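You operate a simulated robot arm through the tools that you are given. There is no shell and no other tool. Be economical: measure what you need, move in short steps, check, and stop when the job is done.

The job below is to be done with a simulated robot arm. You get a single attempt, and the scene is never put back.

## Task
Wipe the dust off the head pane, then stick on its next label and the green pad.
Fine: the streak on the bench side, with the white wipe, put back after; the code after NEXT, into the marked field; the pad on the square by the label stand. Keep the glass whole and drop nothing. What is to be rubbed or washed off counts as gone when no trace of it is left.

Only the result counts: the job must be done as asked and must still hold three seconds after the hand-in. Knocking over, shifting, dropping, spilling or breaking anything else fails it.

## Robot
A 7-joint arm with a two-finger gripper, hanging from a carriage that runs on a rail from [-2221, -22] to [659, 7] (x, y) and turns from -361 to 327 degrees about z. Base frame: it is fixed where the carriage stands at the start and does not move with it; the origin is on the floor, on the carriage's upright axis, x ahead of it, y to its left, z up; the surface under the hand at the start is at about z = 950. Lengths are in mm, angles in degrees, forces in N, time in s.
With the tool pointing down near the work surface it reaches from about 100 to 520 mm from the robot's upright axis, wherever it stands. Its first joint turns from -166.0 to 166.0 degrees. Places, roughly: dust streak on the bench side [500, -500, 1000]; marked label field [700, -400, 1000]; marked square by the label stand [800, -600, 1000]. Payload 1.37 kg.
Tool frame: the origin (TCP) lies between the finger pads and is the grasp point; the fingertips stand 16 mm ahead of it; z points along the fingers, y is the line along which they close. Largest opening 92 mm; the body of the gripper starts 74 mm behind the TCP.
Orientation is that of the tool frame in the base frame, as a unit quaternion [w, x, y, z]. With the fingers straight down and closing along the base's y, the tool's x points along the base's -x, its y along +y and its z along -z.

## Interface
- The arm moves only by the tool step_arm. Its argument "series" is text: rows parted by semicolons, each of 7 numbers parted by spaces: the turn, a rotation vector about the tool's x, y, z in units of 4 degrees (1.0 is 4 degrees), then the shift along the tool's x, y, z in units of 25 mm (1.0 is 25 mm), then the opening, from 0 (shut) to 1 (fully open). In form: ax ay az x y z grip; .... A call has 1 to 8 rows; each row shifts and turns the commanded pose from where the row before left it, along the tool's axes as they then stand. A call with a number of a shift or a turn outside -1 to 1 is refused whole. A row lasts 0.2 s, in which the tool goes at most 50 mm and 8.6 degrees; a call with a longer step from one row to the next is refused whole, and so is a gripper value outside its range. A pose out of reach is approached as far as the arm can. The call stops where the force on the tool passes 40 N (or 10 N more than at its start, if that is more) or the arm is blocked; 0.2 s more then pass. The fingers move at their own pace and stop on an object; they squeeze with about 26 N. The grip force told is the motor's: it shows also when the fingers shut on nothing. Time passes only in rows, and 0.2 s behind the last, so rows that do not move let the fingers close. It gives the time, the measured TCP pose, the force on the tool (base axes), the opening and the grip force at its end, in the units of the frame above (readings bear some noise), with the torque about the TCP (base axes, N m) and any sound that the robot's microphone picked up.
- Cameras (640 x 400 px; columns grow to the right, rows downward): "scene" is now at [230.7, -43.9, 1773.7]; the picture's right is [-0.68, -0.73, 0.00], its down [-0.65, 0.61, -0.45] and it looks along [0.33, -0.31, -0.89] (base axes); focal length 288 px, centre (320, 200). "wrist" rides on the gripper at [71, 19, -111] in the tool frame; the picture's right is [-0.26, 0.97, 0.00], its down [-0.78, -0.21, -0.59] and it looks along [-0.57, -0.15, 0.81] (tool axes); focal length 280 px, centre (320, 200). There is no depth. A picture from a camera that has moved, and an enlarged one, comes with that camera's place and axes in the base frame and with its lens. The place of the scene camera against the robot may be out by one fixed shift of up to 25 mm in any direction.
- grab_frame(camera): a new picture of that camera. It takes no simulated time.
- slide_trunk(by): slides the trunk up (or, below 0, down) by that many mm; the arm and the scene camera ride with it, the base frame stays. It gives what a move gives, with no picture.
- steer(legs): drives the robot by 1 to 6 legs, each [ahead, left, turn to the left] in mm, mm and degrees, along the robot's own axes; the way and the turn of a leg run together, so that a leg with both is an arc; at most 1500 mm and 180 degrees a leg. The arm and the cameras ride along, it lands a little off, and it stops where it bumps. It keeps to its track: a leg is cut to what the track allows. It gives what a move gives.
- turn_head(pan, tilt): turns the head with the scene camera to pan (to the left, within 155 degrees either way) and tilt (down, from -29 to 69), counted from straight ahead of the robot. It gives what a move gives.
- zoom(camera, box): a new picture of the part [left, top, right, bottom] of that camera's present view, enlarged. It takes no simulated time.
- finish_job(): hands the job in; it is judged then, once.

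Go step by step. Nothing tells you exact positions but the pictures and the camera data: compare them with the known pose of the tool, close in by small moves and look again before you grip or let go. The budget is 120 turns and 90 pictures, counting those below and the enlarged ones. Unless the task says otherwise, let go and move clear before handing in.

The tools are called after ">>>" by a JSON object that holds its "api" and its "payload". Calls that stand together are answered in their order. step_arm: Moves the arm, as the interface text tells. Its arguments: {"type":"object","properties":{"series":{"type":"string"}},"required":["series"]} The other tools are called the same way: slide_trunk (by) slides the trunk up or down; steer (legs) drives the base; turn_head (pan, tilt) turns the head that bears the scene camera; grab_frame (camera) takes a picture; zoom (camera, box) takes an enlarged picture of a part of a camera's view; finish_job () hands the job in.

At the start:

```text
clock: 0.0
position: [289.0, -75.4, 1158.4]
tool_rot: [0.0, -0.001, 1.0, 0.0]
contact_force: [-0.4, 0.1, -0.4]
torque: [0.01, -0.02, -0.01]
opening: 91.8
gripper_force: 0.1
trunk travel left (down, up): [-575.0, 85.0]
robot x, y, heading: [-0.2, 0.3, 0.0]
head pan, tilt: [-43.2, 63.4]
```

scene: 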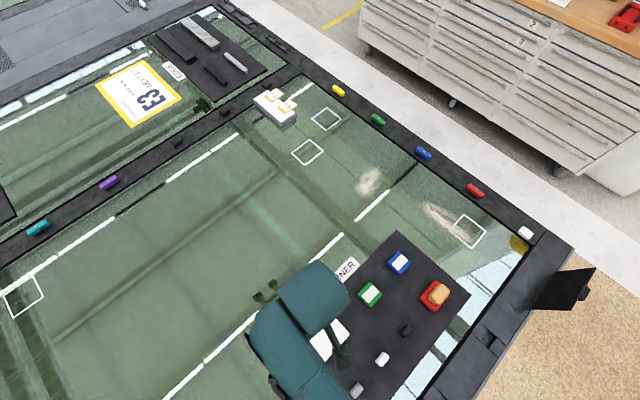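
wrist: 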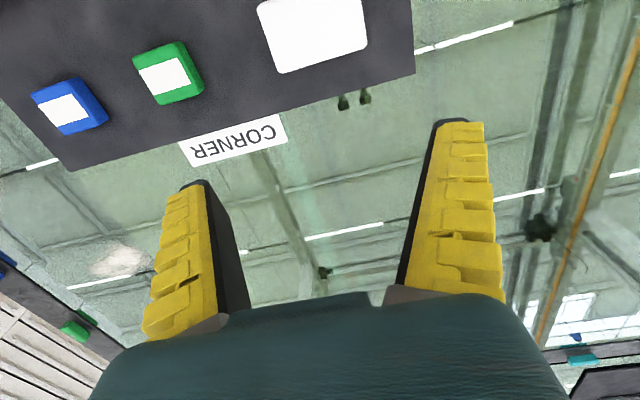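

The bench is a glass pane with trays, pads on a rail, a label stand and dust streaks. I'll look closer at the parts before moving.

>>> {"api": "zoom", "payload": {"camera": "scene", "box": [300, 60, 560, 222]}}

>>> {"api": "zoom", "payload": {"camera": "scene", "box": [60, 0, 320, 162]}}

>>> {"api": "zoom", "payload": {"camera": "scene", "box": [240, 220, 500, 382]}}

```text
2.46 times, centred on (430, 141) of scene
camera zoom: at [230.7, -43.9, 1773.7], right [-0.68, -0.73, 0.0], down [-0.65, 0.61, -0.45], along [0.33, -0.31, -0.89], focal length 709 px, centre (49, 345)
```

zoom: 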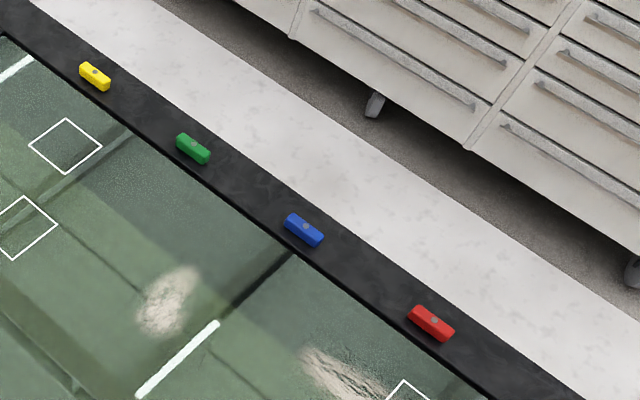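

```text
2.46 times, centred on (190, 81) of scene
camera zoom: at [230.7, -43.9, 1773.7], right [-0.68, -0.73, 0.0], down [-0.65, 0.61, -0.45], along [0.33, -0.31, -0.89], focal length 709 px, centre (640, 493)
```

zoom: 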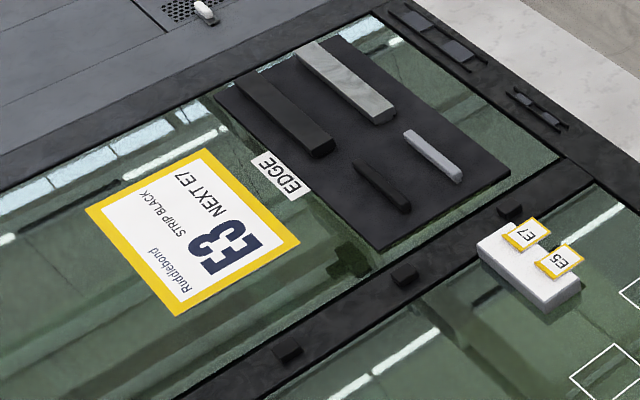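

```text
2.46 times, centred on (370, 301) of scene
camera zoom: at [230.7, -43.9, 1773.7], right [-0.68, -0.73, 0.0], down [-0.65, 0.61, -0.45], along [0.33, -0.31, -0.89], focal length 709 px, centre (197, -49)
```

zoom: 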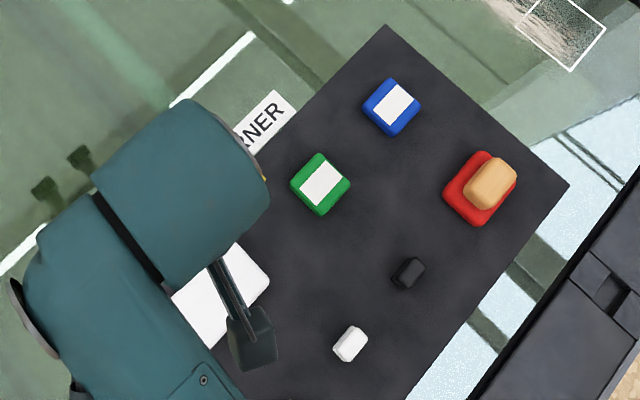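

I want closer looks at the tray and the label stand. The wrist view sees the tray well.

>>> {"api": "zoom", "payload": {"camera": "wrist", "box": [0, 0, 420, 262]}}

>>> {"api": "turn_head", "payload": {"pan": -60, "tilt": 60}}

>>> {"api": "grab_frame", "payload": {"camera": "scene"}}

```text
1.52 times, centred on (210, 131) of wrist
camera zoom: at [218.2, -57.1, 1268.2], right [0.26, 0.97, 0.0], down [0.78, -0.21, 0.59], along [0.57, -0.15, -0.81], focal length 427 px, centre (488, 305)
```

zoom: 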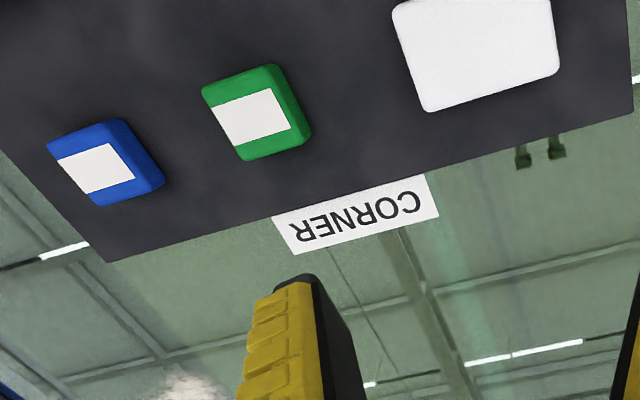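

```text
clock: 0.8
position: [289.3, -75.6, 1157.1]
tool_rot: [0.0, -0.001, 1.0, 0.0]
contact_force: [-0.3, -0.1, -0.1]
torque: [-0.01, -0.02, -0.01]
opening: 91.8
gripper_force: 0.1
trunk travel left (down, up): [-575.0, 85.0]
robot x, y, heading: [1.9, 0.2, 0.1]
head pan, tilt: [-60.0, 60.0]
```

```text
83 pictures are left
camera scene: at [218.5, -58.7, 1777.5], right [-0.87, -0.5, 0.0], down [-0.43, 0.75, -0.5], along [0.25, -0.43, -0.87], focal length 288 px, centre (320, 200)
```

scene: 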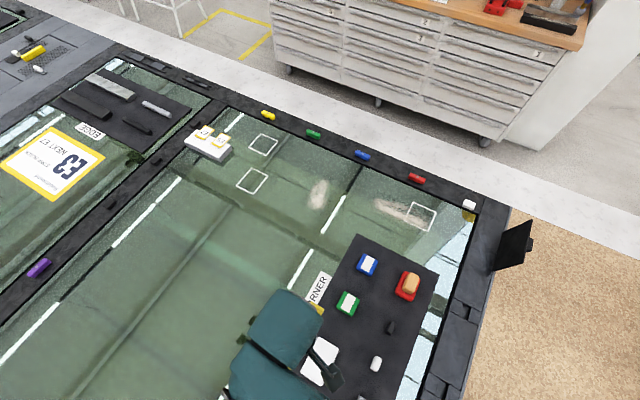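

I'll drive back to get an unobstructed look at the tray.

>>> {"api": "steer", "payload": {"legs": [[-300, 0, 0]]}}

>>> {"api": "turn_head", "payload": {"pan": -30, "tilt": 55}}

>>> {"api": "grab_frame", "payload": {"camera": "scene"}}

>>> {"api": "grab_frame", "payload": {"camera": "wrist"}}

```text
clock: 2.8
position: [-2.7, -78.8, 1159.8]
tool_rot: [0.001, 0.001, 1.0, 0.0]
contact_force: [-0.3, -0.5, -0.3]
torque: [0.02, 0.01, -0.03]
opening: 91.8
gripper_force: 0.1
trunk travel left (down, up): [-575.0, 85.0]
robot x, y, heading: [-292.7, -4.4, 0.0]
head pan, tilt: [-60.0, 60.0]
```

```text
clock: 3.8
position: [-2.7, -80.4, 1158.4]
tool_rot: [0.0, 0.001, 1.0, 0.0]
contact_force: [-1.0, -0.4, 0.0]
torque: [-0.02, 0.01, 0.01]
opening: 91.9
gripper_force: 0.0
trunk travel left (down, up): [-575.0, 85.0]
robot x, y, heading: [-294.8, -5.2, 0.0]
head pan, tilt: [-30.0, 55.0]
```

```text
82 pictures are left
camera scene: at [-45.1, -40.3, 1783.6], right [-0.5, -0.87, 0.0], down [-0.71, 0.41, -0.57], along [0.5, -0.29, -0.82], focal length 288 px, centre (320, 200)
```

scene: 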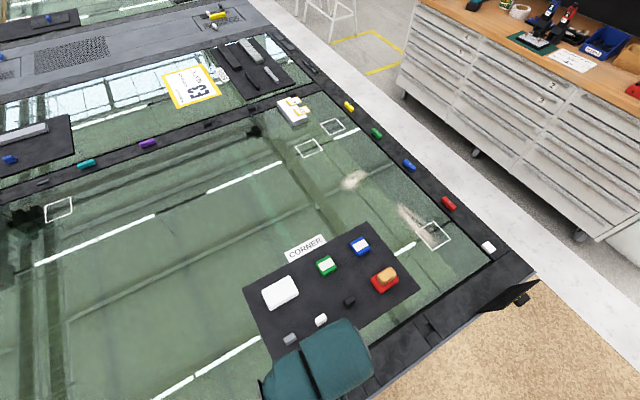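

```text
81 pictures are left
camera wrist: at [-74.4, -60.3, 1268.2], right [0.26, 0.96, 0.0], down [0.78, -0.21, 0.59], along [0.57, -0.16, -0.81], focal length 280 px, centre (320, 200)
```

wrist: 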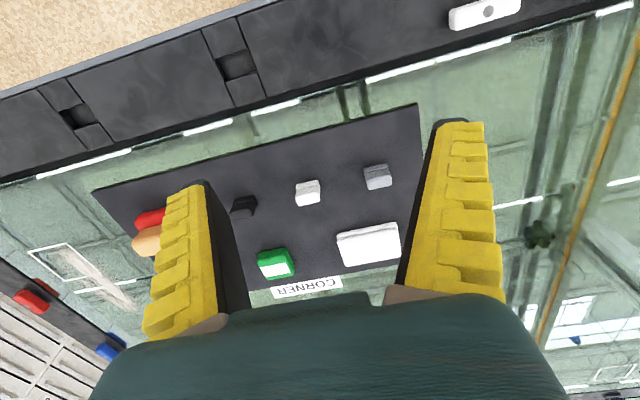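

Now the tray is seen fully; zooming in on its items.

>>> {"api": "zoom", "payload": {"camera": "scene", "box": [235, 215, 435, 340]}}

>>> {"api": "zoom", "payload": {"camera": "scene", "box": [260, 80, 500, 260]}}

>>> {"api": "zoom", "payload": {"camera": "wrist", "box": [200, 130, 440, 300]}}

>>> {"api": "zoom", "payload": {"camera": "scene", "box": [150, 30, 350, 155]}}

```text
3.20 times, centred on (335, 278) of scene
camera zoom: at [-45.1, -40.3, 1783.6], right [-0.5, -0.87, 0.0], down [-0.71, 0.41, -0.57], along [0.5, -0.29, -0.82], focal length 922 px, centre (272, -48)
```

zoom: 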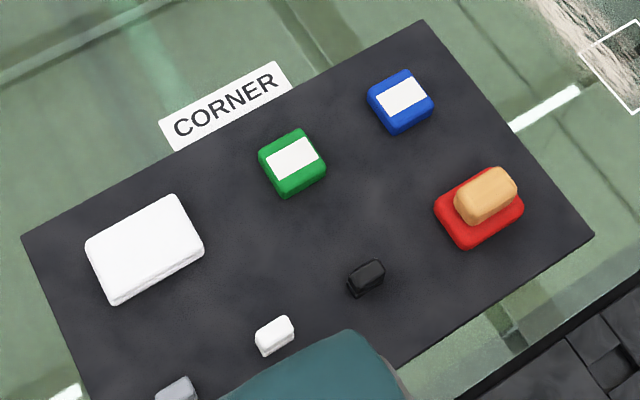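

```text
2.22 times, centred on (380, 170) of scene
camera zoom: at [-45.1, -40.3, 1783.6], right [-0.5, -0.87, 0.0], down [-0.71, 0.41, -0.57], along [0.5, -0.29, -0.82], focal length 640 px, centre (187, 267)
```

zoom: 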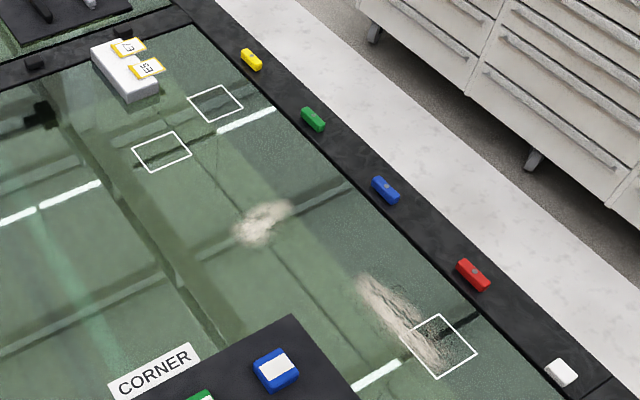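

```text
2.35 times, centred on (320, 215) of wrist
camera zoom: at [-74.4, -60.3, 1268.2], right [0.26, 0.96, 0.0], down [0.78, -0.21, 0.59], along [0.57, -0.16, -0.81], focal length 660 px, centre (320, 165)
```

zoom: 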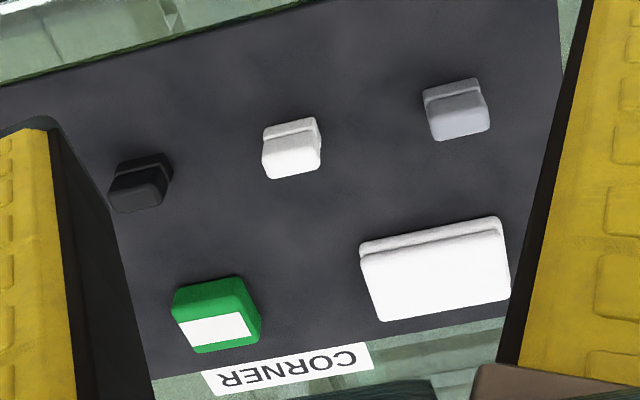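

```text
3.20 times, centred on (250, 92) of scene
camera zoom: at [-45.1, -40.3, 1783.6], right [-0.5, -0.87, 0.0], down [-0.71, 0.41, -0.57], along [0.5, -0.29, -0.82], focal length 922 px, centre (544, 544)
```

zoom: 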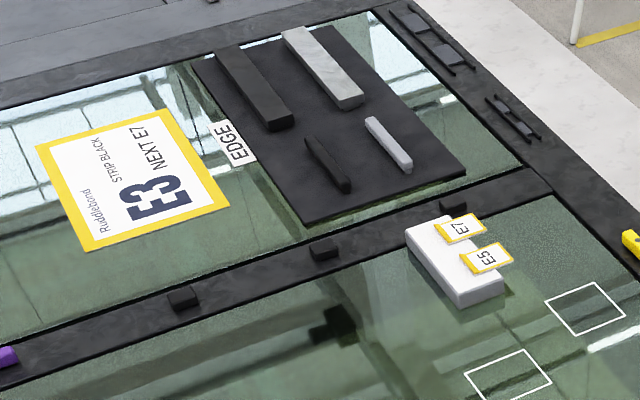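

I'll check the rest of the surroundings for other signs.

>>> {"api": "turn_head", "payload": {"pan": 20, "tilt": 40}}

>>> {"api": "grab_frame", "payload": {"camera": "scene"}}

>>> {"api": "turn_head", "payload": {"pan": -140, "tilt": 40}}

>>> {"api": "grab_frame", "payload": {"camera": "scene"}}

```text
clock: 5.0
position: [-3.8, -79.6, 1158.6]
tool_rot: [0.0, 0.0, 1.0, 0.0]
contact_force: [0.3, -0.4, -0.2]
torque: [-0.03, 0.03, -0.02]
opening: 91.9
gripper_force: 0.1
trunk travel left (down, up): [-575.0, 85.0]
robot x, y, heading: [-294.0, -6.0, -0.0]
head pan, tilt: [20.0, 40.0]
```

```text
76 pictures are left
camera scene: at [-27.5, 24.8, 1804.2], right [0.34, -0.94, 0.0], down [-0.6, -0.22, -0.77], along [0.72, 0.26, -0.64], focal length 288 px, centre (320, 200)
```

scene: 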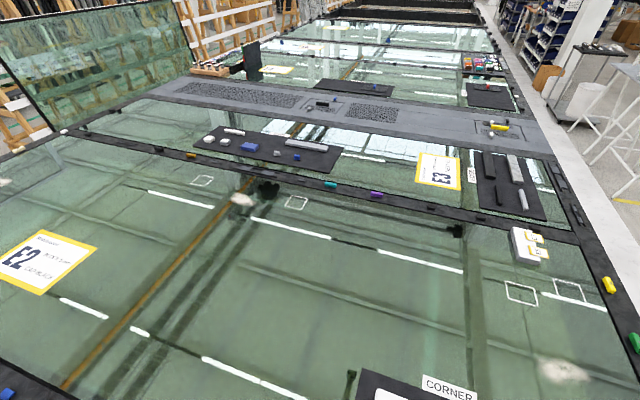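

```text
clock: 7.4
position: [-3.0, -78.7, 1157.9]
tool_rot: [0.0, 0.002, 1.0, 0.0]
contact_force: [0.6, -0.1, -1.1]
torque: [-0.01, 0.01, 0.01]
opening: 91.7
gripper_force: 0.0
trunk travel left (down, up): [-575.0, 85.0]
robot x, y, heading: [-293.7, -4.6, 0.1]
head pan, tilt: [-140.0, 40.0]
```

```text
75 pictures are left
camera scene: at [-172.6, -58.7, 1804.3], right [-0.64, 0.77, 0.0], down [0.49, 0.41, -0.77], along [-0.59, -0.49, -0.64], focal length 288 px, centre (320, 200)
```

scene: 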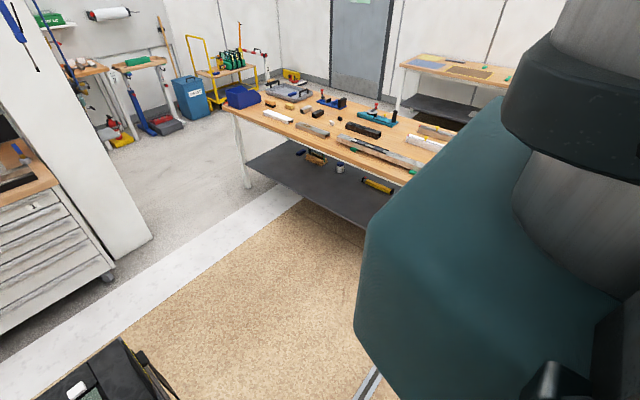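

There's an E2 sign on the same pane as the streak. I need to read it.

>>> {"api": "turn_head", "payload": {"pan": 50, "tilt": 45}}

>>> {"api": "grab_frame", "payload": {"camera": "scene"}}

```text
clock: 10.2
position: [-2.5, -78.3, 1158.7]
tool_rot: [0.0, 0.001, 1.0, 0.0]
contact_force: [-0.6, -0.4, 0.3]
torque: [0.0, -0.03, -0.04]
opening: 92.0
gripper_force: 0.0
trunk travel left (down, up): [-575.0, 85.0]
robot x, y, heading: [-289.3, -4.5, -0.3]
head pan, tilt: [50.0, 45.0]
```

```text
74 pictures are left
camera scene: at [-55.1, 58.1, 1797.0], right [0.77, -0.64, 0.0], down [-0.46, -0.54, -0.71], along [0.46, 0.54, -0.71], focal length 288 px, centre (320, 200)
```

scene: 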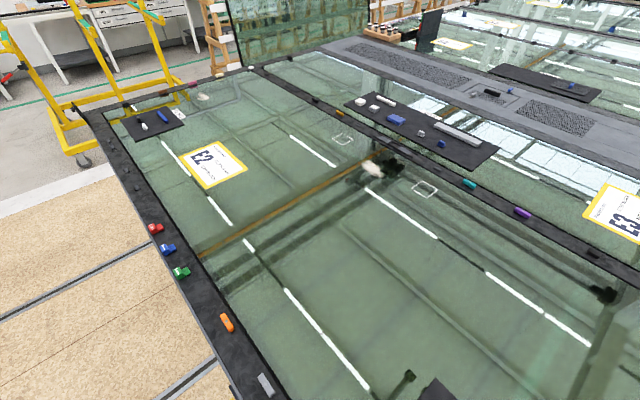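

>>> {"api": "zoom", "payload": {"camera": "scene", "box": [170, 130, 270, 195]}}

>>> {"api": "zoom", "payload": {"camera": "scene", "box": [90, 60, 460, 290]}}

```text
6.15 times, centred on (220, 162) of scene
camera zoom: at [-55.1, 58.1, 1797.0], right [0.77, -0.64, 0.0], down [-0.46, -0.54, -0.71], along [0.46, 0.54, -0.71], focal length 1773 px, centre (935, 431)
```

zoom: 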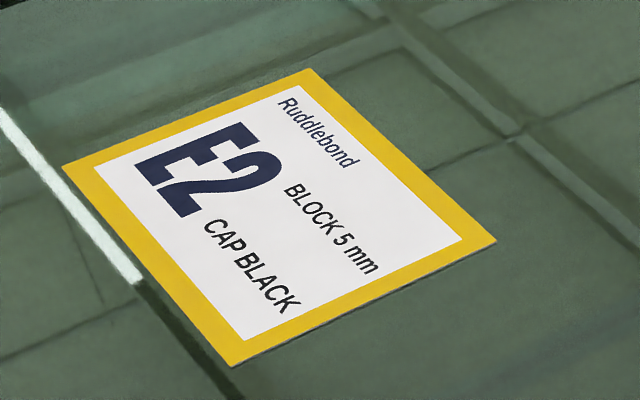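

```text
1.73 times, centred on (275, 175) of scene
camera zoom: at [-55.1, 58.1, 1797.0], right [0.77, -0.64, 0.0], down [-0.46, -0.54, -0.71], along [0.46, 0.54, -0.71], focal length 498 px, centre (398, 243)
```

zoom: 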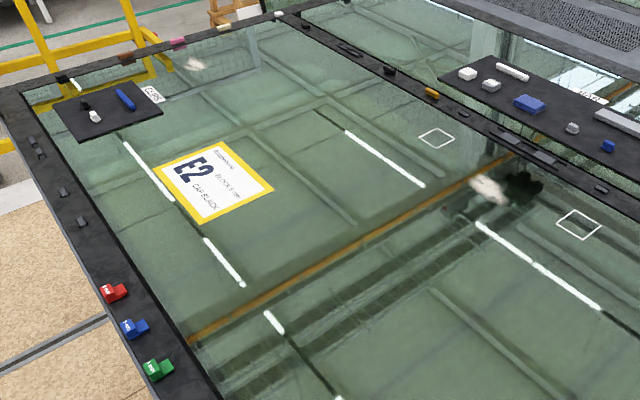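

E2 names no next code, so the label is E7. The white wipe is the folded cloth on the CORNER tray. I'll turn the carriage to face the bench side and drive over to it.

>>> {"api": "steer", "payload": {"legs": [[0, 0, -90], [0, 726, 0]]}}

>>> {"api": "step_arm", "payload": {"series": "0 0 0 1 -1 0 1;0 0 0 1 -1 0 1;0 0 0 1 -1 0 1;0 0 0 1 -1 0 1;0 0 0 1 -1 0 1;0 0 0 1 0 0 1;0 0 0 1 0 0 1;0 0 0 1 0 0 1"}}

>>> {"api": "grab_frame", "payload": {"camera": "wrist"}}

```text
clock: 18.0
position: [331.8, -282.7, 1157.1]
tool_rot: [0.0, 0.715, 0.699, 0.0]
contact_force: [0.1, 0.2, -0.3]
torque: [-0.03, 0.03, 0.01]
opening: 91.8
gripper_force: 0.1
trunk travel left (down, up): [-575.0, 85.0]
robot x, y, heading: [415.0, 5.6, -91.3]
head pan, tilt: [50.0, 45.0]
```

```text
clock: 19.8
position: [209.3, -82.4, 1157.4]
tool_rot: [0.0, 0.715, 0.699, -0.001]
contact_force: [-0.4, 0.0, 0.2]
torque: [0.02, -0.02, 0.03]
opening: 92.0
gripper_force: 0.0
trunk travel left (down, up): [-575.0, 85.0]
robot x, y, heading: [413.8, 1.4, -91.5]
head pan, tilt: [50.0, 45.0]
```

```text
71 pictures are left
camera wrist: at [229.4, -12.3, 1268.7], right [0.96, -0.28, 0.0], down [-0.23, -0.77, 0.59], along [-0.17, -0.57, -0.81], focal length 280 px, centre (320, 200)
```

wrist: 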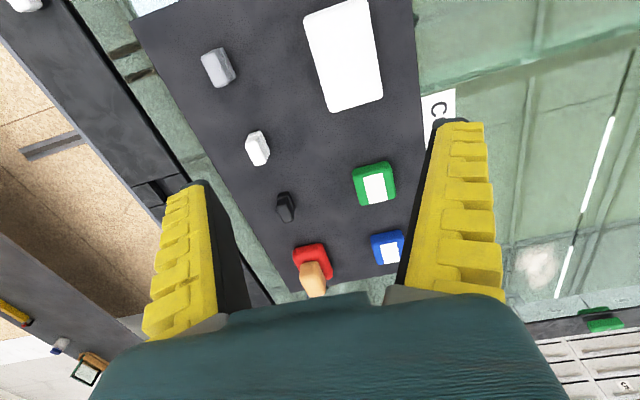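

Cloth centre comes out near (238, −68), 60 mm wide in x. I'll align above it and go down partway.

>>> {"api": "step_arm", "payload": {"series": "0 0 -0.33 0.57 1 0 1;0 0 0 0 0.14 1 1;0 0 0 0 0 1 1;0 0 0 0 0 1 1;0 0 0 0 0 1 1;0 0 0 0 0 1 1"}}

>>> {"api": "grab_frame", "payload": {"camera": "wrist"}}

```text
clock: 21.2
position: [237.6, -68.9, 1034.3]
tool_rot: [0.0, 0.707, 0.707, 0.0]
contact_force: [0.6, 0.3, 0.7]
torque: [-0.01, -0.02, 0.02]
opening: 92.0
gripper_force: 0.1
trunk travel left (down, up): [-575.0, 85.0]
robot x, y, heading: [415.0, 4.8, -91.3]
head pan, tilt: [50.0, 45.0]
```

```text
70 pictures are left
camera wrist: at [257.0, 1.4, 1144.6], right [0.97, -0.26, 0.0], down [-0.21, -0.78, 0.59], along [-0.15, -0.57, -0.81], focal length 280 px, centre (320, 200)
```

wrist: 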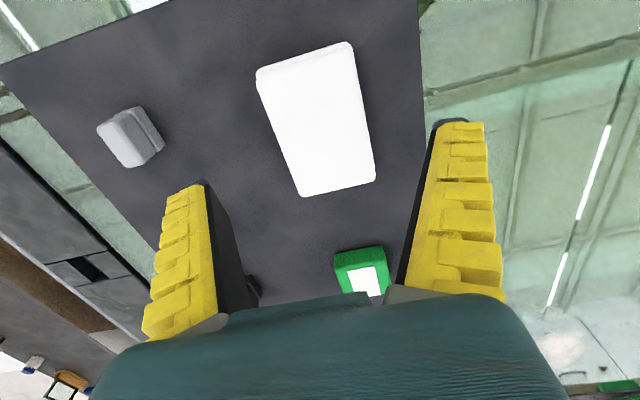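

Cloth top is about z 976. I descend gently and watch the force.

>>> {"api": "step_arm", "payload": {"series": "0 0 0 0 0 1 1;0 0 0 0 0 0.8 1;0 0 0 0 0 0.3 1;0 0 0 0 0 0.2 1;0 0 0 0 0 0 1"}}

>>> {"api": "grab_frame", "payload": {"camera": "wrist"}}

```text
clock: 22.4
position: [238.1, -65.8, 974.0]
tool_rot: [0.0, 0.707, 0.707, 0.001]
contact_force: [0.5, 0.6, 0.1]
torque: [0.0, -0.03, -0.02]
opening: 91.8
gripper_force: 0.1
trunk travel left (down, up): [-575.0, 85.0]
robot x, y, heading: [415.4, 9.7, -91.1]
head pan, tilt: [50.0, 45.0]
```

```text
69 pictures are left
camera wrist: at [257.8, 3.9, 1084.7], right [0.97, -0.26, 0.0], down [-0.21, -0.78, 0.59], along [-0.15, -0.57, -0.81], focal length 280 px, centre (320, 200)
```

wrist: 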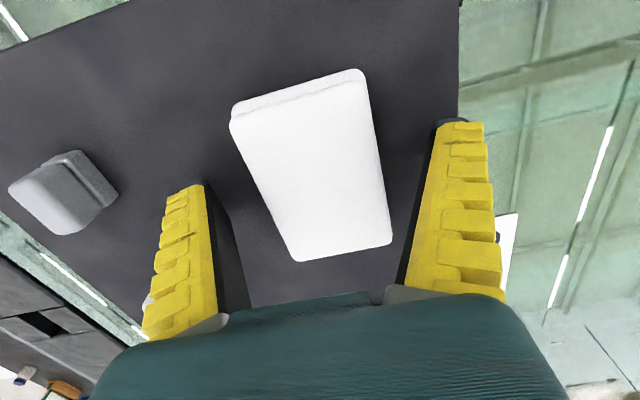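

>>> {"api": "step_arm", "payload": {"series": "0 0 0 0 0 0.12 1;0 0 0 0 0 0.12 1;0 0 0 0 0 0 1"}}

>>> {"api": "zoom", "payload": {"camera": "wrist", "box": [120, 50, 520, 300]}}

```text
clock: 23.2
position: [240.1, -66.0, 969.6]
tool_rot: [0.0, 0.707, 0.707, 0.0]
contact_force: [-0.1, -0.1, -0.4]
torque: [0.0, 0.02, 0.0]
opening: 92.2
gripper_force: 0.0
trunk travel left (down, up): [-575.0, 85.0]
robot x, y, heading: [415.1, 1.0, -91.0]
head pan, tilt: [50.0, 45.0]
```

```text
1.60 times, centred on (320, 175) of wrist
camera zoom: at [258.6, 3.4, 1079.5], right [0.97, -0.26, 0.0], down [-0.21, -0.78, 0.59], along [-0.15, -0.57, -0.81], focal length 449 px, centre (320, 240)
```

zoom: 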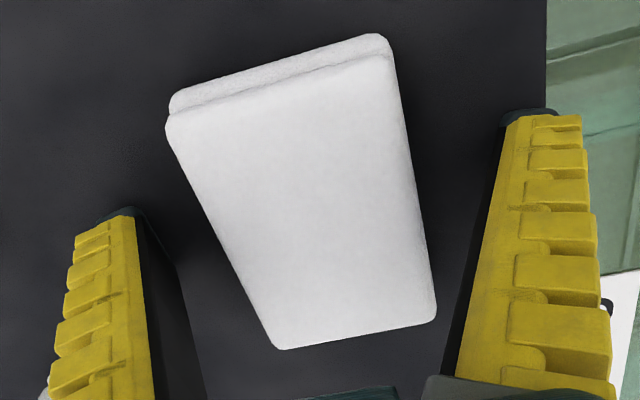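

>>> {"api": "step_arm", "payload": {"series": "0 0 0 0 0 0.1 0.5;0 0 0 0 0 0 0.3;0 0 0 0 0 0 0.3;0 0 0 0 0 0 0.3;0 0 0 0 0 0 0.3"}}

```text
clock: 23.9
position: [236.8, -67.5, 970.6]
tool_rot: [-0.002, 0.706, 0.708, -0.004]
contact_force: [6.9, 5.0, 33.0]
torque: [0.11, -0.38, 0.15]
opening: 58.8
gripper_force: 25.8
trunk travel left (down, up): [-575.0, 85.0]
robot x, y, heading: [413.6, 6.0, -91.3]
head pan, tilt: [50.0, 45.0]
stopped in row 3: the force on the tool passed its limit at 42 N (the readings are from after the stop); the commanded pose is now the measured one
```

>>> {"api": "step_arm", "payload": {"series": "0 0 0 0 0 -0.1 0.3;0 0 0 0 0 -0.4 0.3;0 0 0 0 0 -1 0.3;0 0 0 0 0 -1 0.3;0 0 0 0 0 0 0.3"}}

>>> {"api": "grab_frame", "payload": {"camera": "wrist"}}

```text
clock: 25.1
position: [237.6, -68.5, 1032.8]
tool_rot: [-0.001, 0.707, 0.708, -0.003]
contact_force: [0.5, -0.9, -0.3]
torque: [0.0, 0.0, 0.01]
opening: 58.2
gripper_force: 26.0
trunk travel left (down, up): [-575.0, 85.0]
robot x, y, heading: [416.8, 2.3, -91.3]
head pan, tilt: [50.0, 45.0]
```

```text
67 pictures are left
camera wrist: at [257.1, 2.4, 1142.7], right [0.97, -0.26, 0.0], down [-0.21, -0.78, 0.59], along [-0.16, -0.57, -0.81], focal length 280 px, centre (320, 200)
```

wrist: 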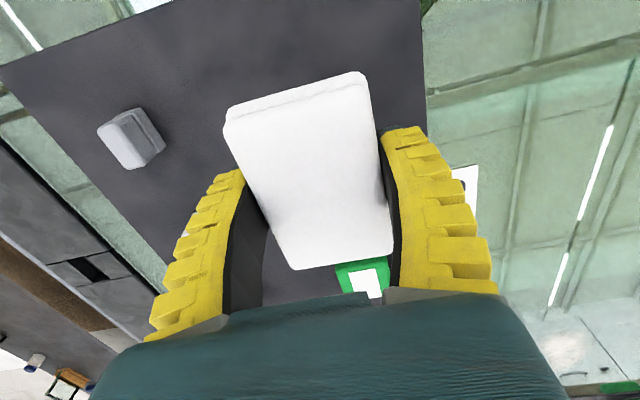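

The wipe is held. Next I lift, drive sideways, and reach out over the streak.

>>> {"api": "step_arm", "payload": {"series": "0 0 0 0 0 -1 0.3;0 0 0 0 0 -1 0.3;0 0 0 -1 0.9 0 0.3;0 0 0 -1 0.9 0 0.3;0 0 0 -1 0.9 0 0.3;0 0 0 -1 0.9 0 0.3;0 0 0 -1 0.9 0 0.3;0 0 0 -1 0.9 0 0.3"}}

>>> {"api": "steer", "payload": {"legs": [[0, 60, 1.3]]}}

>>> {"api": "step_arm", "payload": {"series": "0 0 0 -1 0.9 0 0.3;0 0 0 -1 0.8 0 0.3;0 0 0 -1 0 0 0.3;0 0 0 -1 0 0 0.3;0 0 0 -1 0 0 0.3;0 0 0 0 0 0 0.3"}}

>>> {"api": "grab_frame", "payload": {"camera": "wrist"}}

```text
clock: 26.9
position: [373.4, -219.3, 1081.5]
tool_rot: [-0.001, 0.707, 0.707, -0.003]
contact_force: [-0.2, 0.6, -0.2]
torque: [0.0, -0.03, 0.01]
opening: 58.2
gripper_force: 26.1
trunk travel left (down, up): [-575.0, 85.0]
robot x, y, heading: [415.1, -0.3, -91.3]
head pan, tilt: [50.0, 45.0]
```

```text
clock: 27.9
position: [437.4, -218.3, 1081.4]
tool_rot: [-0.002, 0.699, 0.715, -0.002]
contact_force: [0.3, 0.2, -0.8]
torque: [-0.01, -0.03, -0.02]
opening: 58.3
gripper_force: 26.3
trunk travel left (down, up): [-575.0, 85.0]
robot x, y, heading: [472.6, 3.9, -90.2]
head pan, tilt: [50.0, 45.0]
```

```text
clock: 29.3
position: [481.5, -344.1, 1081.1]
tool_rot: [-0.002, 0.698, 0.716, -0.003]
contact_force: [-0.7, -0.4, -0.4]
torque: [0.0, 0.01, 0.0]
opening: 58.7
gripper_force: 26.0
trunk travel left (down, up): [-575.0, 85.0]
robot x, y, heading: [474.2, 1.2, -89.6]
head pan, tilt: [50.0, 45.0]
```

```text
66 pictures are left
camera wrist: at [500.3, -273.1, 1191.2], right [0.97, -0.24, 0.0], down [-0.19, -0.78, 0.59], along [-0.15, -0.57, -0.81], focal length 280 px, centre (320, 200)
```

wrist: 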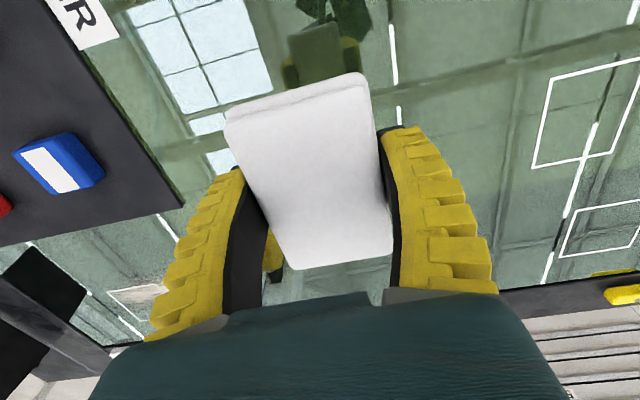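

>>> {"api": "turn_head", "payload": {"pan": 0, "tilt": 55}}

>>> {"api": "grab_frame", "payload": {"camera": "scene"}}

```text
clock: 30.5
position: [482.7, -344.4, 1080.6]
tool_rot: [0.0, 0.699, 0.715, -0.002]
contact_force: [0.3, -0.1, -0.5]
torque: [0.0, -0.02, 0.0]
opening: 58.4
gripper_force: 26.1
trunk travel left (down, up): [-575.0, 85.0]
robot x, y, heading: [471.2, 3.9, -90.0]
head pan, tilt: [0.0, 55.0]
```

```text
65 pictures are left
camera scene: at [458.0, -268.4, 1783.6], right [-1.0, 0.0, 0.0], down [0.0, 0.82, -0.57], along [0.0, -0.57, -0.82], focal length 288 px, centre (320, 200)
```

scene: 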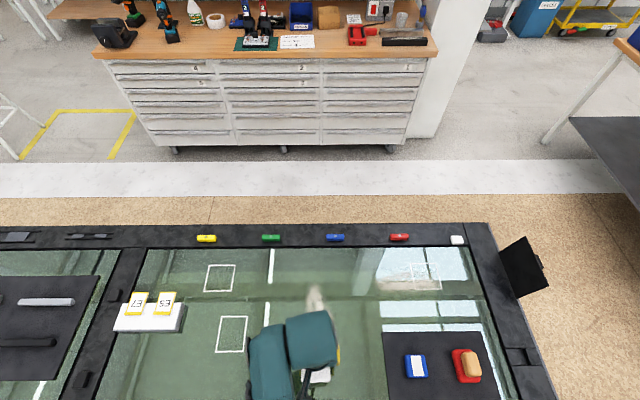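

Streak spans roughly x 450–515, y −430…−560. I'll move over it and down near the glass.

>>> {"api": "step_arm", "payload": {"series": "0 0 0.3 -1 0 0 0.3;0 0 0 -1 0 0 0.3;0 0 0 -1 0 0 0.3;0 0 0 -1 0 0 0.3;0 0 0 0 0 1 0.3;0 0 0 0 0 1 0.3;0 0 0 0 0 1 0.3;0 0 0 0 0 0.6 0.3"}}

>>> {"api": "grab_frame", "payload": {"camera": "wrist"}}

>>> {"api": "grab_frame", "payload": {"camera": "scene"}}

```text
clock: 32.3
position: [482.0, -444.0, 992.2]
tool_rot: [0.0, 0.706, 0.708, -0.003]
contact_force: [-0.1, 0.3, -1.9]
torque: [0.01, -0.02, -0.01]
opening: 58.5
gripper_force: 25.5
trunk travel left (down, up): [-575.0, 85.0]
robot x, y, heading: [471.5, 6.2, -90.0]
head pan, tilt: [0.0, 55.0]
```

```text
64 pictures are left
camera wrist: at [500.3, -373.3, 1101.7], right [0.97, -0.26, 0.0], down [-0.21, -0.78, 0.59], along [-0.16, -0.57, -0.81], focal length 280 px, centre (320, 200)
```

wrist: 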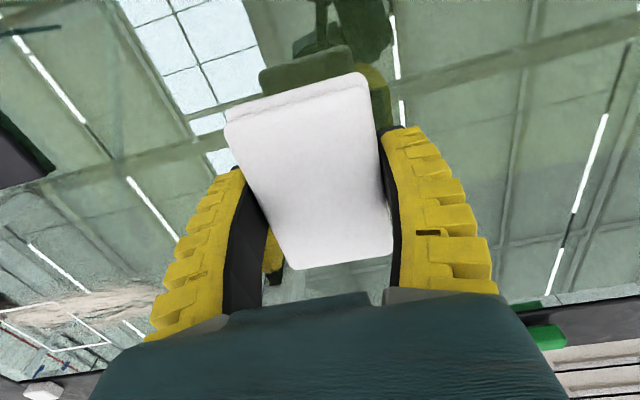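

```text
63 pictures are left
camera scene: at [457.9, -268.4, 1783.6], right [-1.0, 0.0, 0.0], down [0.0, 0.82, -0.57], along [0.0, -0.57, -0.82], focal length 288 px, centre (320, 200)
```

scene: 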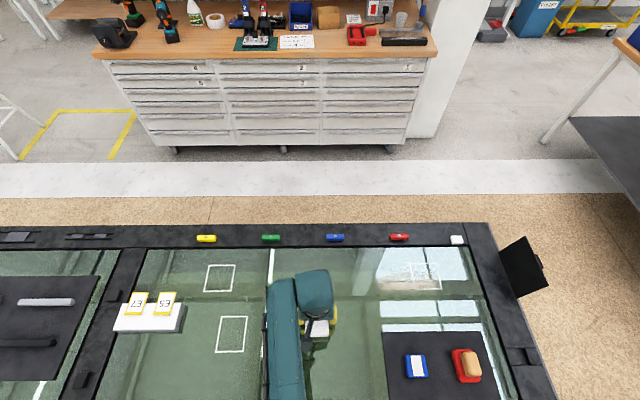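

>>> {"api": "step_arm", "payload": {"series": "0 0 0 0 0 0.6 0.3;0 0 0 0 0 0.2 0.3;0 0 0 0 0 0.1 0.3;0 0 0 0 0 0.05 0.3;0 0 0 0 0 0 0.3"}}

```text
clock: 33.5
position: [482.4, -442.5, 967.7]
tool_rot: [-0.001, 0.706, 0.708, -0.003]
contact_force: [-0.2, 0.4, 0.0]
torque: [0.03, -0.06, -0.02]
opening: 58.4
gripper_force: 26.0
trunk travel left (down, up): [-575.0, 85.0]
robot x, y, heading: [471.0, 2.2, -89.9]
head pan, tilt: [0.0, 55.0]
```

>>> {"api": "step_arm", "payload": {"series": "0 0 0 0 0 0.06 0.3;0 0 0 0 0 0.06 0.3;0 0 0 0 0 0 0.3"}}

```text
clock: 34.3
position: [480.9, -442.0, 965.6]
tool_rot: [-0.001, 0.707, 0.707, -0.002]
contact_force: [0.5, 2.3, 4.0]
torque: [0.06, -0.2, 0.12]
opening: 58.0
gripper_force: 25.9
trunk travel left (down, up): [-575.0, 85.0]
robot x, y, heading: [478.3, 5.5, -89.9]
head pan, tilt: [0.0, 55.0]
```

Light contact. I add a touch of pressure and stroke out along y, shifting in x.

>>> {"api": "step_arm", "payload": {"series": "0 0 0 0 0 0.06 0.3;0 0 0 -0.6 0 0 0.3;0 0 0 -0.6 0 0 0.3;0 0 0 -0.6 0 0 0.3;0 0 0 -0.6 0 0 0.3;0 0 0 -0.6 0 0 0.3;0 0 0 -0.4 0 0 0.3;0 0 0 0 0 0 0.3"}}

```text
clock: 34.8
position: [481.3, -449.1, 965.9]
tool_rot: [-0.004, 0.706, 0.708, -0.001]
contact_force: [0.0, -1.9, 2.7]
torque: [-0.07, -0.07, -0.06]
opening: 58.3
gripper_force: 26.1
trunk travel left (down, up): [-575.0, 85.0]
robot x, y, heading: [474.6, 3.0, -90.0]
head pan, tilt: [0.0, 55.0]
stopped in row 2: the force on the tool passed its limit at 59 N (the readings are from after the stop); the commanded pose is now the measured one
```

Too stiff; I'll stroke without added pressure and slower.

>>> {"api": "step_arm", "payload": {"series": "0 0 0 -0.3 0 0 0.3;0 0 0 -0.3 0 0 0.3;0 0 0 -0.3 0 0 0.3;0 0 0 -0.3 0 0 0.3;0 0 0 0 0 0 0.3"}}

>>> {"api": "grab_frame", "payload": {"camera": "scene"}}

```text
clock: 36.0
position: [481.7, -477.1, 966.5]
tool_rot: [-0.004, 0.706, 0.708, -0.001]
contact_force: [0.3, 1.9, 3.2]
torque: [0.03, -0.17, 0.07]
opening: 58.2
gripper_force: 26.6
trunk travel left (down, up): [-575.0, 85.0]
robot x, y, heading: [471.6, 2.9, -90.0]
head pan, tilt: [0.0, 55.0]
```

```text
62 pictures are left
camera scene: at [458.0, -268.3, 1783.5], right [-1.0, 0.0, 0.0], down [0.0, 0.82, -0.57], along [0.0, -0.57, -0.82], focal length 288 px, centre (320, 200)
```

scene: 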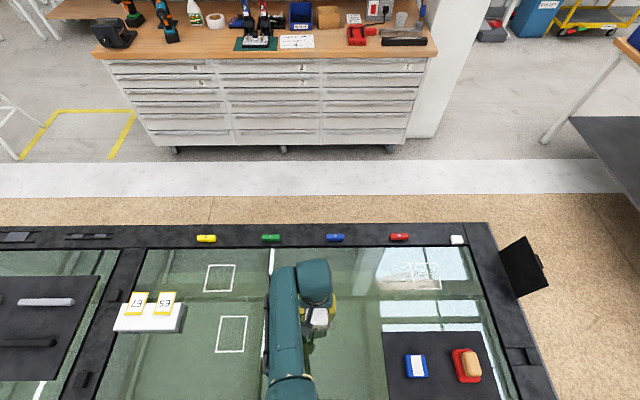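

>>> {"api": "step_arm", "payload": {"series": "0 0 0 -0.4 0 0 0.3;0 0 0 -0.4 0 0 0.3;0 0 0 -0.4 0 0 0.3;0 0 0 -0.4 0 0 0.3;0 0 0 -0.4 0 0 0.3;0 0 0 0 0 0 0.3"}}

>>> {"api": "step_arm", "payload": {"series": "0 0 0 0.5 0 0 0.3;0 0 0 0.5 0 0 0.3;0 0 0 0.5 0 0 0.3;0 0 0 0.5 0 0 0.3;0 0 0 0.5 0 0 0.3;0 0 0 0.5 0 0 0.3;0 0 0 0 0 0 0.3"}}

>>> {"api": "grab_frame", "payload": {"camera": "scene"}}

```text
clock: 36.3
position: [482.2, -480.6, 964.9]
tool_rot: [-0.009, 0.705, 0.709, 0.002]
contact_force: [0.2, -1.3, 2.0]
torque: [-0.03, -0.04, -0.1]
opening: 58.3
gripper_force: 26.4
trunk travel left (down, up): [-575.0, 85.0]
robot x, y, heading: [471.2, 3.7, -90.0]
head pan, tilt: [0.0, 55.0]
stopped in row 1: the force on the tool passed its limit at 50 N (the readings are from after the stop); the commanded pose is now the measured one
```

```text
clock: 37.9
position: [480.7, -403.2, 968.2]
tool_rot: [-0.009, 0.705, 0.709, 0.002]
contact_force: [-0.5, -0.7, -0.2]
torque: [-0.04, 0.0, -0.02]
opening: 58.1
gripper_force: 25.7
trunk travel left (down, up): [-575.0, 85.0]
robot x, y, heading: [471.2, 5.4, -90.0]
head pan, tilt: [0.0, 55.0]
```

```text
61 pictures are left
camera scene: at [457.9, -268.4, 1783.6], right [-1.0, 0.0, 0.0], down [0.0, 0.82, -0.57], along [0.0, -0.57, -0.82], focal length 288 px, centre (320, 200)
```

scene: 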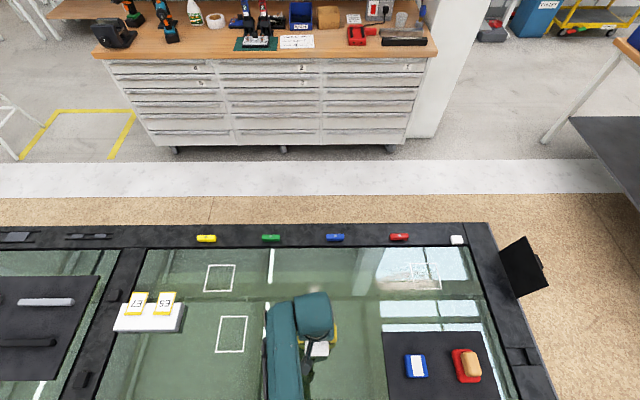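

>>> {"api": "step_arm", "payload": {"series": "-0.14 -0.22 0 0 0 -1 0.3;0 0 0 1 0 -1 0.3;0 0 0 1 0 0 0.3;0 0 0 1 0 0 0.3;0 0 0 1 0 0 0.3;0 0 0 1 0 0 0.3;0 0 0 1 0 0 0.3;0 0 0 0 0 0 0.3"}}

>>> {"api": "zoom", "payload": {"camera": "scene", "box": [200, 220, 440, 370]}}

```text
clock: 39.7
position: [483.8, -255.6, 1016.8]
tool_rot: [-0.001, 0.705, 0.709, 0.0]
contact_force: [-0.1, 0.5, -0.2]
torque: [0.0, 0.02, -0.02]
opening: 58.4
gripper_force: 26.2
trunk travel left (down, up): [-575.0, 85.0]
robot x, y, heading: [472.5, 1.5, -90.0]
head pan, tilt: [0.0, 55.0]
```

```text
2.67 times, centred on (320, 295) of scene
camera zoom: at [457.9, -268.3, 1783.6], right [-1.0, 0.0, 0.0], down [0.0, 0.82, -0.57], along [0.0, -0.57, -0.82], focal length 768 px, centre (320, -53)
```

zoom: 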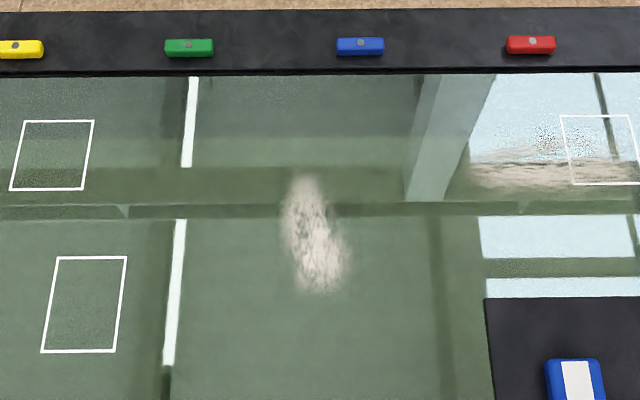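

The streak is only thinned: the fingertips are flush with the cloth's underside. I'll set the cloth on the glass at the streak, regrip 6 mm higher, then wipe.

>>> {"api": "step_arm", "payload": {"series": "0 0 -0.08 -1 -0.56 0 0.3;0 0 0 -1 0 0 0.3;0 0 0 -1 0 0 0.3;0 0 0 -1 0 0 0.3;0 0 0 -1 0 0 0.3;0 0 0 -1 0 0.8 0.3;0 0 0 -1 0 0.8 0.3;0 0 0 0 0 0.2 0.3"}}

>>> {"api": "step_arm", "payload": {"series": "0 0 0 0 0 0.12 0.3;0 0 0 0 0 0.04 0.3;0 0 0 0 0 0 0.3"}}

```text
clock: 41.5
position: [467.8, -432.9, 972.3]
tool_rot: [-0.001, 0.702, 0.712, 0.0]
contact_force: [-0.4, -0.9, -0.3]
torque: [0.01, 0.01, 0.01]
opening: 58.4
gripper_force: 26.0
trunk travel left (down, up): [-575.0, 85.0]
robot x, y, heading: [472.6, 6.1, -89.7]
head pan, tilt: [0.0, 55.0]
```

```text
clock: 42.3
position: [468.6, -430.6, 967.5]
tool_rot: [0.0, 0.703, 0.712, 0.0]
contact_force: [-0.2, 0.2, -0.2]
torque: [-0.01, -0.04, -0.02]
opening: 58.4
gripper_force: 25.9
trunk travel left (down, up): [-575.0, 85.0]
robot x, y, heading: [473.6, 1.7, -90.0]
head pan, tilt: [0.0, 55.0]
```

>>> {"api": "step_arm", "payload": {"series": "0 0 0 0 0 0.05 0.3;0 0 0 0 0 0 0.72;0 0 0 0 0 0 0.72;0 0 0 0 0 -0.12 0.72;0 0 0.18 0 0 -0.12 0.72;0 0 0 0 0 0 0.3;0 0 0 0 0 0 0.3;0 0 0 0 0 0 0.3"}}

>>> {"api": "grab_frame", "payload": {"camera": "wrist"}}

```text
clock: 44.1
position: [469.6, -430.3, 973.3]
tool_rot: [0.0, 0.707, 0.707, 0.0]
contact_force: [0.1, -0.6, 1.0]
torque: [0.0, -0.01, 0.03]
opening: 57.0
gripper_force: 25.9
trunk travel left (down, up): [-575.0, 85.0]
robot x, y, heading: [474.6, 5.4, -89.9]
head pan, tilt: [0.0, 55.0]
```

```text
59 pictures are left
camera wrist: at [488.4, -359.7, 1082.6], right [0.96, -0.26, 0.0], down [-0.21, -0.78, 0.59], along [-0.15, -0.57, -0.81], focal length 280 px, centre (320, 200)
```

wrist: 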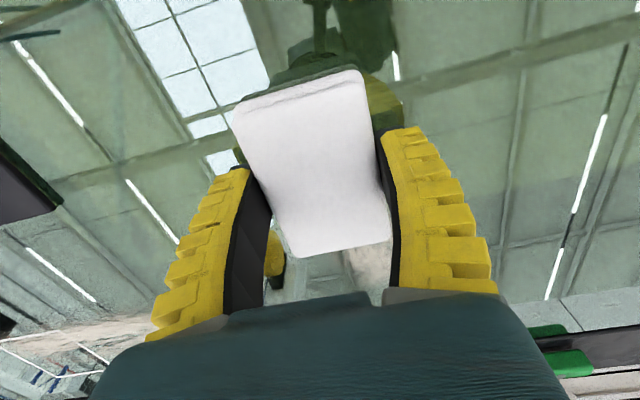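

Now stroke out with light pressure.

>>> {"api": "step_arm", "payload": {"series": "0 0 0 0 0 0.04 0.3;0 0 0 -0.4 0.1 0 0.3;0 0 0 -0.4 0.1 0 0.3;0 0 0 -0.4 0.1 0 0.3;0 0 0 -0.4 0.1 0 0.3;0 0 0 -0.4 0 0 0.3;0 0 0 -0.4 0 0 0.3;0 0 0 -0.4 0 0 0.3"}}

```text
clock: 45.9
position: [478.3, -499.6, 972.5]
tool_rot: [0.0, 0.707, 0.707, 0.001]
contact_force: [0.4, -0.1, -1.0]
torque: [-0.06, -0.02, -0.02]
opening: 57.1
gripper_force: 26.4
trunk travel left (down, up): [-575.0, 85.0]
robot x, y, heading: [468.8, 5.5, -89.7]
head pan, tilt: [0.0, 55.0]
```

>>> {"api": "step_arm", "payload": {"series": "0 0 0 0 0 0.04 0.3;0 0 0 0 0 0.04 0.3;0 0 0 0 0 0 0.3"}}

```text
clock: 46.7
position: [480.1, -502.0, 970.8]
tool_rot: [0.0, 0.707, 0.707, -0.001]
contact_force: [0.3, 8.5, 21.3]
torque: [0.19, 0.01, 0.03]
opening: 58.5
gripper_force: 25.8
trunk travel left (down, up): [-575.0, 85.0]
robot x, y, heading: [474.9, 6.4, -90.0]
head pan, tilt: [0.0, 55.0]
```

>>> {"api": "step_arm", "payload": {"series": "0 0 0 0 0 -0.02 0.3;0 0 0 -0.2 0 0 0.3;0 0 0 -0.3 0 0 0.3;0 0 0 -0.3 0 0 0.3;0 0 0 -0.2 0 0 0.3;0 0 0 0 0 0 0.3"}}

```text
clock: 48.1
position: [476.5, -503.3, 973.3]
tool_rot: [0.0, 0.708, 0.706, 0.001]
contact_force: [0.1, 0.7, 0.2]
torque: [-0.03, 0.02, -0.02]
opening: 57.0
gripper_force: 26.3
out of reach, approached as far as the arm can: row 3, 4, 5
trunk travel left (down, up): [-575.0, 85.0]
robot x, y, heading: [472.2, 2.5, -89.8]
head pan, tilt: [0.0, 55.0]
```

Reach ends near y −505. Lowering the trunk should give more horizontal reach, so I raise the tool and lower the trunk.

>>> {"api": "step_arm", "payload": {"series": "0 0 0 1 0 0 0.3;0 0 0 1 0 -1 0.3;0 0 0 1 0 -1 0.3;0 0 0 0 0 -1 0.3;0 0 0 0 0 -1 0.3;0 0 0 0 0 -1 0.3;0 0 0 0 0 -1 0.3;0 0 0 0 0 -1 0.3"}}

>>> {"api": "slide_trunk", "payload": {"by": -150}}

>>> {"api": "grab_frame", "payload": {"camera": "scene"}}

```text
clock: 49.9
position: [476.0, -438.0, 1147.8]
tool_rot: [0.0, 0.708, 0.706, 0.0]
contact_force: [-0.5, -0.5, -0.3]
torque: [-0.02, 0.03, 0.0]
opening: 56.8
gripper_force: 26.0
out of reach, approached as far as the arm can: row 1
trunk travel left (down, up): [-575.0, 85.0]
robot x, y, heading: [473.8, 7.4, -90.2]
head pan, tilt: [0.0, 55.0]
```

```text
clock: 51.7
position: [476.4, -437.8, 998.4]
tool_rot: [0.001, 0.708, 0.706, 0.0]
contact_force: [0.7, 0.1, 0.1]
torque: [0.02, -0.01, 0.01]
opening: 56.8
gripper_force: 26.2
trunk travel left (down, up): [-425.0, 235.0]
robot x, y, heading: [467.9, 4.8, -90.0]
head pan, tilt: [0.0, 55.0]
```

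```text
58 pictures are left
camera scene: at [457.9, -268.4, 1633.6], right [-1.0, 0.0, 0.0], down [0.0, 0.82, -0.57], along [0.0, -0.57, -0.82], focal length 288 px, centre (320, 200)
```

scene: 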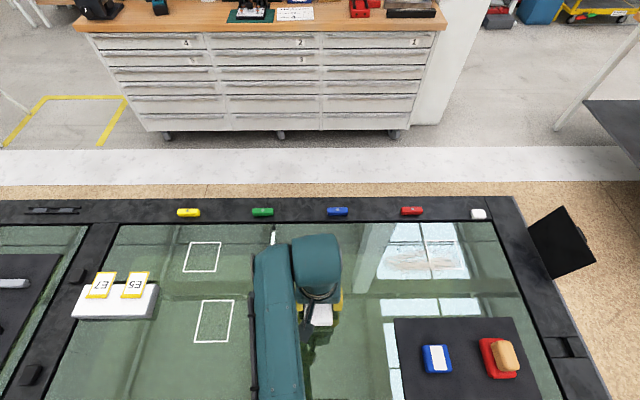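

>>> {"api": "step_arm", "payload": {"series": "0 0 0 -1 0 0 0.3;0 0 0 -1 0 0 0.3;0 0 0 -1 0 0 0.3;0 0 0 -1 0 0.4 0.3;0 0 0 0 0 0.4 0.3;0 0 0 0 0 0.1 0.3;0 0 0 0 0 0 0.3"}}

```text
clock: 53.3
position: [475.1, -536.9, 976.4]
tool_rot: [0.0, 0.708, 0.707, 0.001]
contact_force: [0.3, -0.1, -0.4]
torque: [-0.01, 0.01, 0.0]
opening: 56.8
gripper_force: 26.2
trunk travel left (down, up): [-425.0, 235.0]
robot x, y, heading: [471.2, 6.4, -90.2]
head pan, tilt: [0.0, 55.0]
```

Reach is now fine. Contact, then stroke inward.

>>> {"api": "step_arm", "payload": {"series": "0 0 0 0 0 0.1 0.3;0 0 0 0 0 0.04 0.3;0 0 0 0 0 0.03 0.3;0 0 0 0 0 0.02 0.3;0 0 0 0 0 0 0.3"}}

```text
clock: 54.5
position: [476.1, -538.6, 971.8]
tool_rot: [0.001, 0.708, 0.706, 0.0]
contact_force: [1.4, 4.1, 13.3]
torque: [0.66, 0.01, -0.05]
opening: 57.4
gripper_force: 25.6
trunk travel left (down, up): [-425.0, 235.0]
robot x, y, heading: [471.8, 7.7, -90.1]
head pan, tilt: [0.0, 55.0]
```

>>> {"api": "step_arm", "payload": {"series": "0 0 0 0.2 0 0 0.3;0 0 0 0.4 0 0 0.3;0 0 0 0.4 0 0 0.3;0 0 0 0.4 0 0 0.3;0 0 0 0.4 0 0 0.3;0 0 0 0.4 0 0 0.3;0 0 0 0.4 -0.1 0 0.3;0 0 0 0.4 -0.1 0 0.3"}}

>>> {"api": "step_arm", "payload": {"series": "0 0 0 0.4 -0.1 0 0.3;0 0 0 0.4 -0.1 0 0.3;0 0 0 0.4 0 0 0.3;0 0 0 0 0 0 0.3"}}

>>> {"api": "grab_frame", "payload": {"camera": "wrist"}}

```text
clock: 56.3
position: [473.7, -464.2, 973.1]
tool_rot: [0.001, 0.708, 0.706, 0.0]
contact_force: [0.4, -3.3, 10.7]
torque: [0.1, 0.05, 0.01]
opening: 57.6
gripper_force: 25.7
trunk travel left (down, up): [-425.0, 235.0]
robot x, y, heading: [473.6, 1.9, -90.0]
head pan, tilt: [0.0, 55.0]
```

```text
clock: 57.3
position: [466.9, -431.3, 972.2]
tool_rot: [-0.001, 0.707, 0.707, -0.001]
contact_force: [0.0, -3.1, 8.8]
torque: [-0.04, 0.03, -0.01]
opening: 57.3
gripper_force: 25.9
trunk travel left (down, up): [-425.0, 235.0]
robot x, y, heading: [473.5, 4.3, -90.2]
head pan, tilt: [0.0, 55.0]
```

```text
57 pictures are left
camera wrist: at [485.1, -361.8, 1081.9], right [0.96, -0.26, 0.0], down [-0.21, -0.78, 0.59], along [-0.16, -0.57, -0.81], focal length 280 px, centre (320, 200)
```

wrist: 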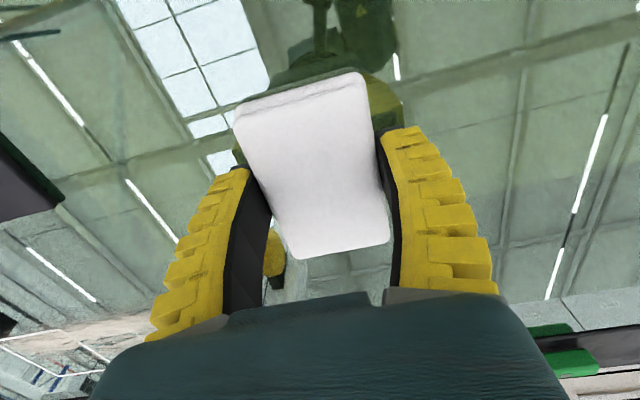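

Wiping works with good pressure (~10 N). I'll do parallel strokes on each side.

>>> {"api": "step_arm", "payload": {"series": "0 0 0 0.4 -0.4 0 0.3;0 0 0 0.4 -0.4 0 0.3;0 0 0 -0.4 -0.2 0 0.3;0 0 0 -0.5 0 0 0.3;0 0 0 -0.5 0 0 0.3;0 0 0 -0.5 0 0 0.3;0 0 0 -0.5 0 0 0.3;0 0 0 -0.5 0 0 0.3"}}

>>> {"api": "step_arm", "payload": {"series": "0 0 0 -0.5 0 0 0.3;0 0 0 -0.5 0 0 0.3;0 0 0 -0.5 0.4 0 0.3;0 0 0 -0.4 0.4 0 0.3;0 0 0 0 0.4 0 0.3;0 0 0 0 0.4 0 0.3;0 0 0 0 0.4 0 0.3;0 0 0 0.4 0.2 0 0.3"}}

>>> {"api": "step_arm", "payload": {"series": "0 0 0 0.5 0 0 0.3;0 0 0 0.5 0 0 0.3;0 0 0 0.5 0 0 0.3;0 0 0 0.5 0 0 0.3;0 0 0 0.5 0 0 0.3;0 0 0 0.5 0 0 0.3;0 0 0 0.5 0 0 0.3;0 0 0 0.5 0 0 0.3"}}

```text
clock: 59.1
position: [440.5, -485.7, 971.4]
tool_rot: [0.002, 0.708, 0.706, 0.0]
contact_force: [0.0, 3.1, 12.5]
torque: [0.28, 0.0, 0.03]
opening: 57.6
gripper_force: 26.2
trunk travel left (down, up): [-425.0, 235.0]
robot x, y, heading: [473.2, 3.8, -90.0]
head pan, tilt: [0.0, 55.0]
```

```text
clock: 60.9
position: [498.0, -525.6, 970.5]
tool_rot: [0.002, 0.708, 0.706, 0.0]
contact_force: [-1.9, -3.3, 9.0]
torque: [-0.03, 0.04, 0.01]
opening: 57.5
gripper_force: 26.3
trunk travel left (down, up): [-425.0, 235.0]
robot x, y, heading: [469.7, 3.2, -90.1]
head pan, tilt: [0.0, 55.0]
```

```text
clock: 62.7
position: [497.0, -424.3, 971.7]
tool_rot: [0.0, 0.708, 0.706, -0.001]
contact_force: [0.8, -0.9, 4.3]
torque: [-0.22, 0.03, -0.01]
opening: 57.3
gripper_force: 26.4
trunk travel left (down, up): [-425.0, 235.0]
robot x, y, heading: [474.0, 1.4, -90.0]
head pan, tilt: [0.0, 55.0]
```

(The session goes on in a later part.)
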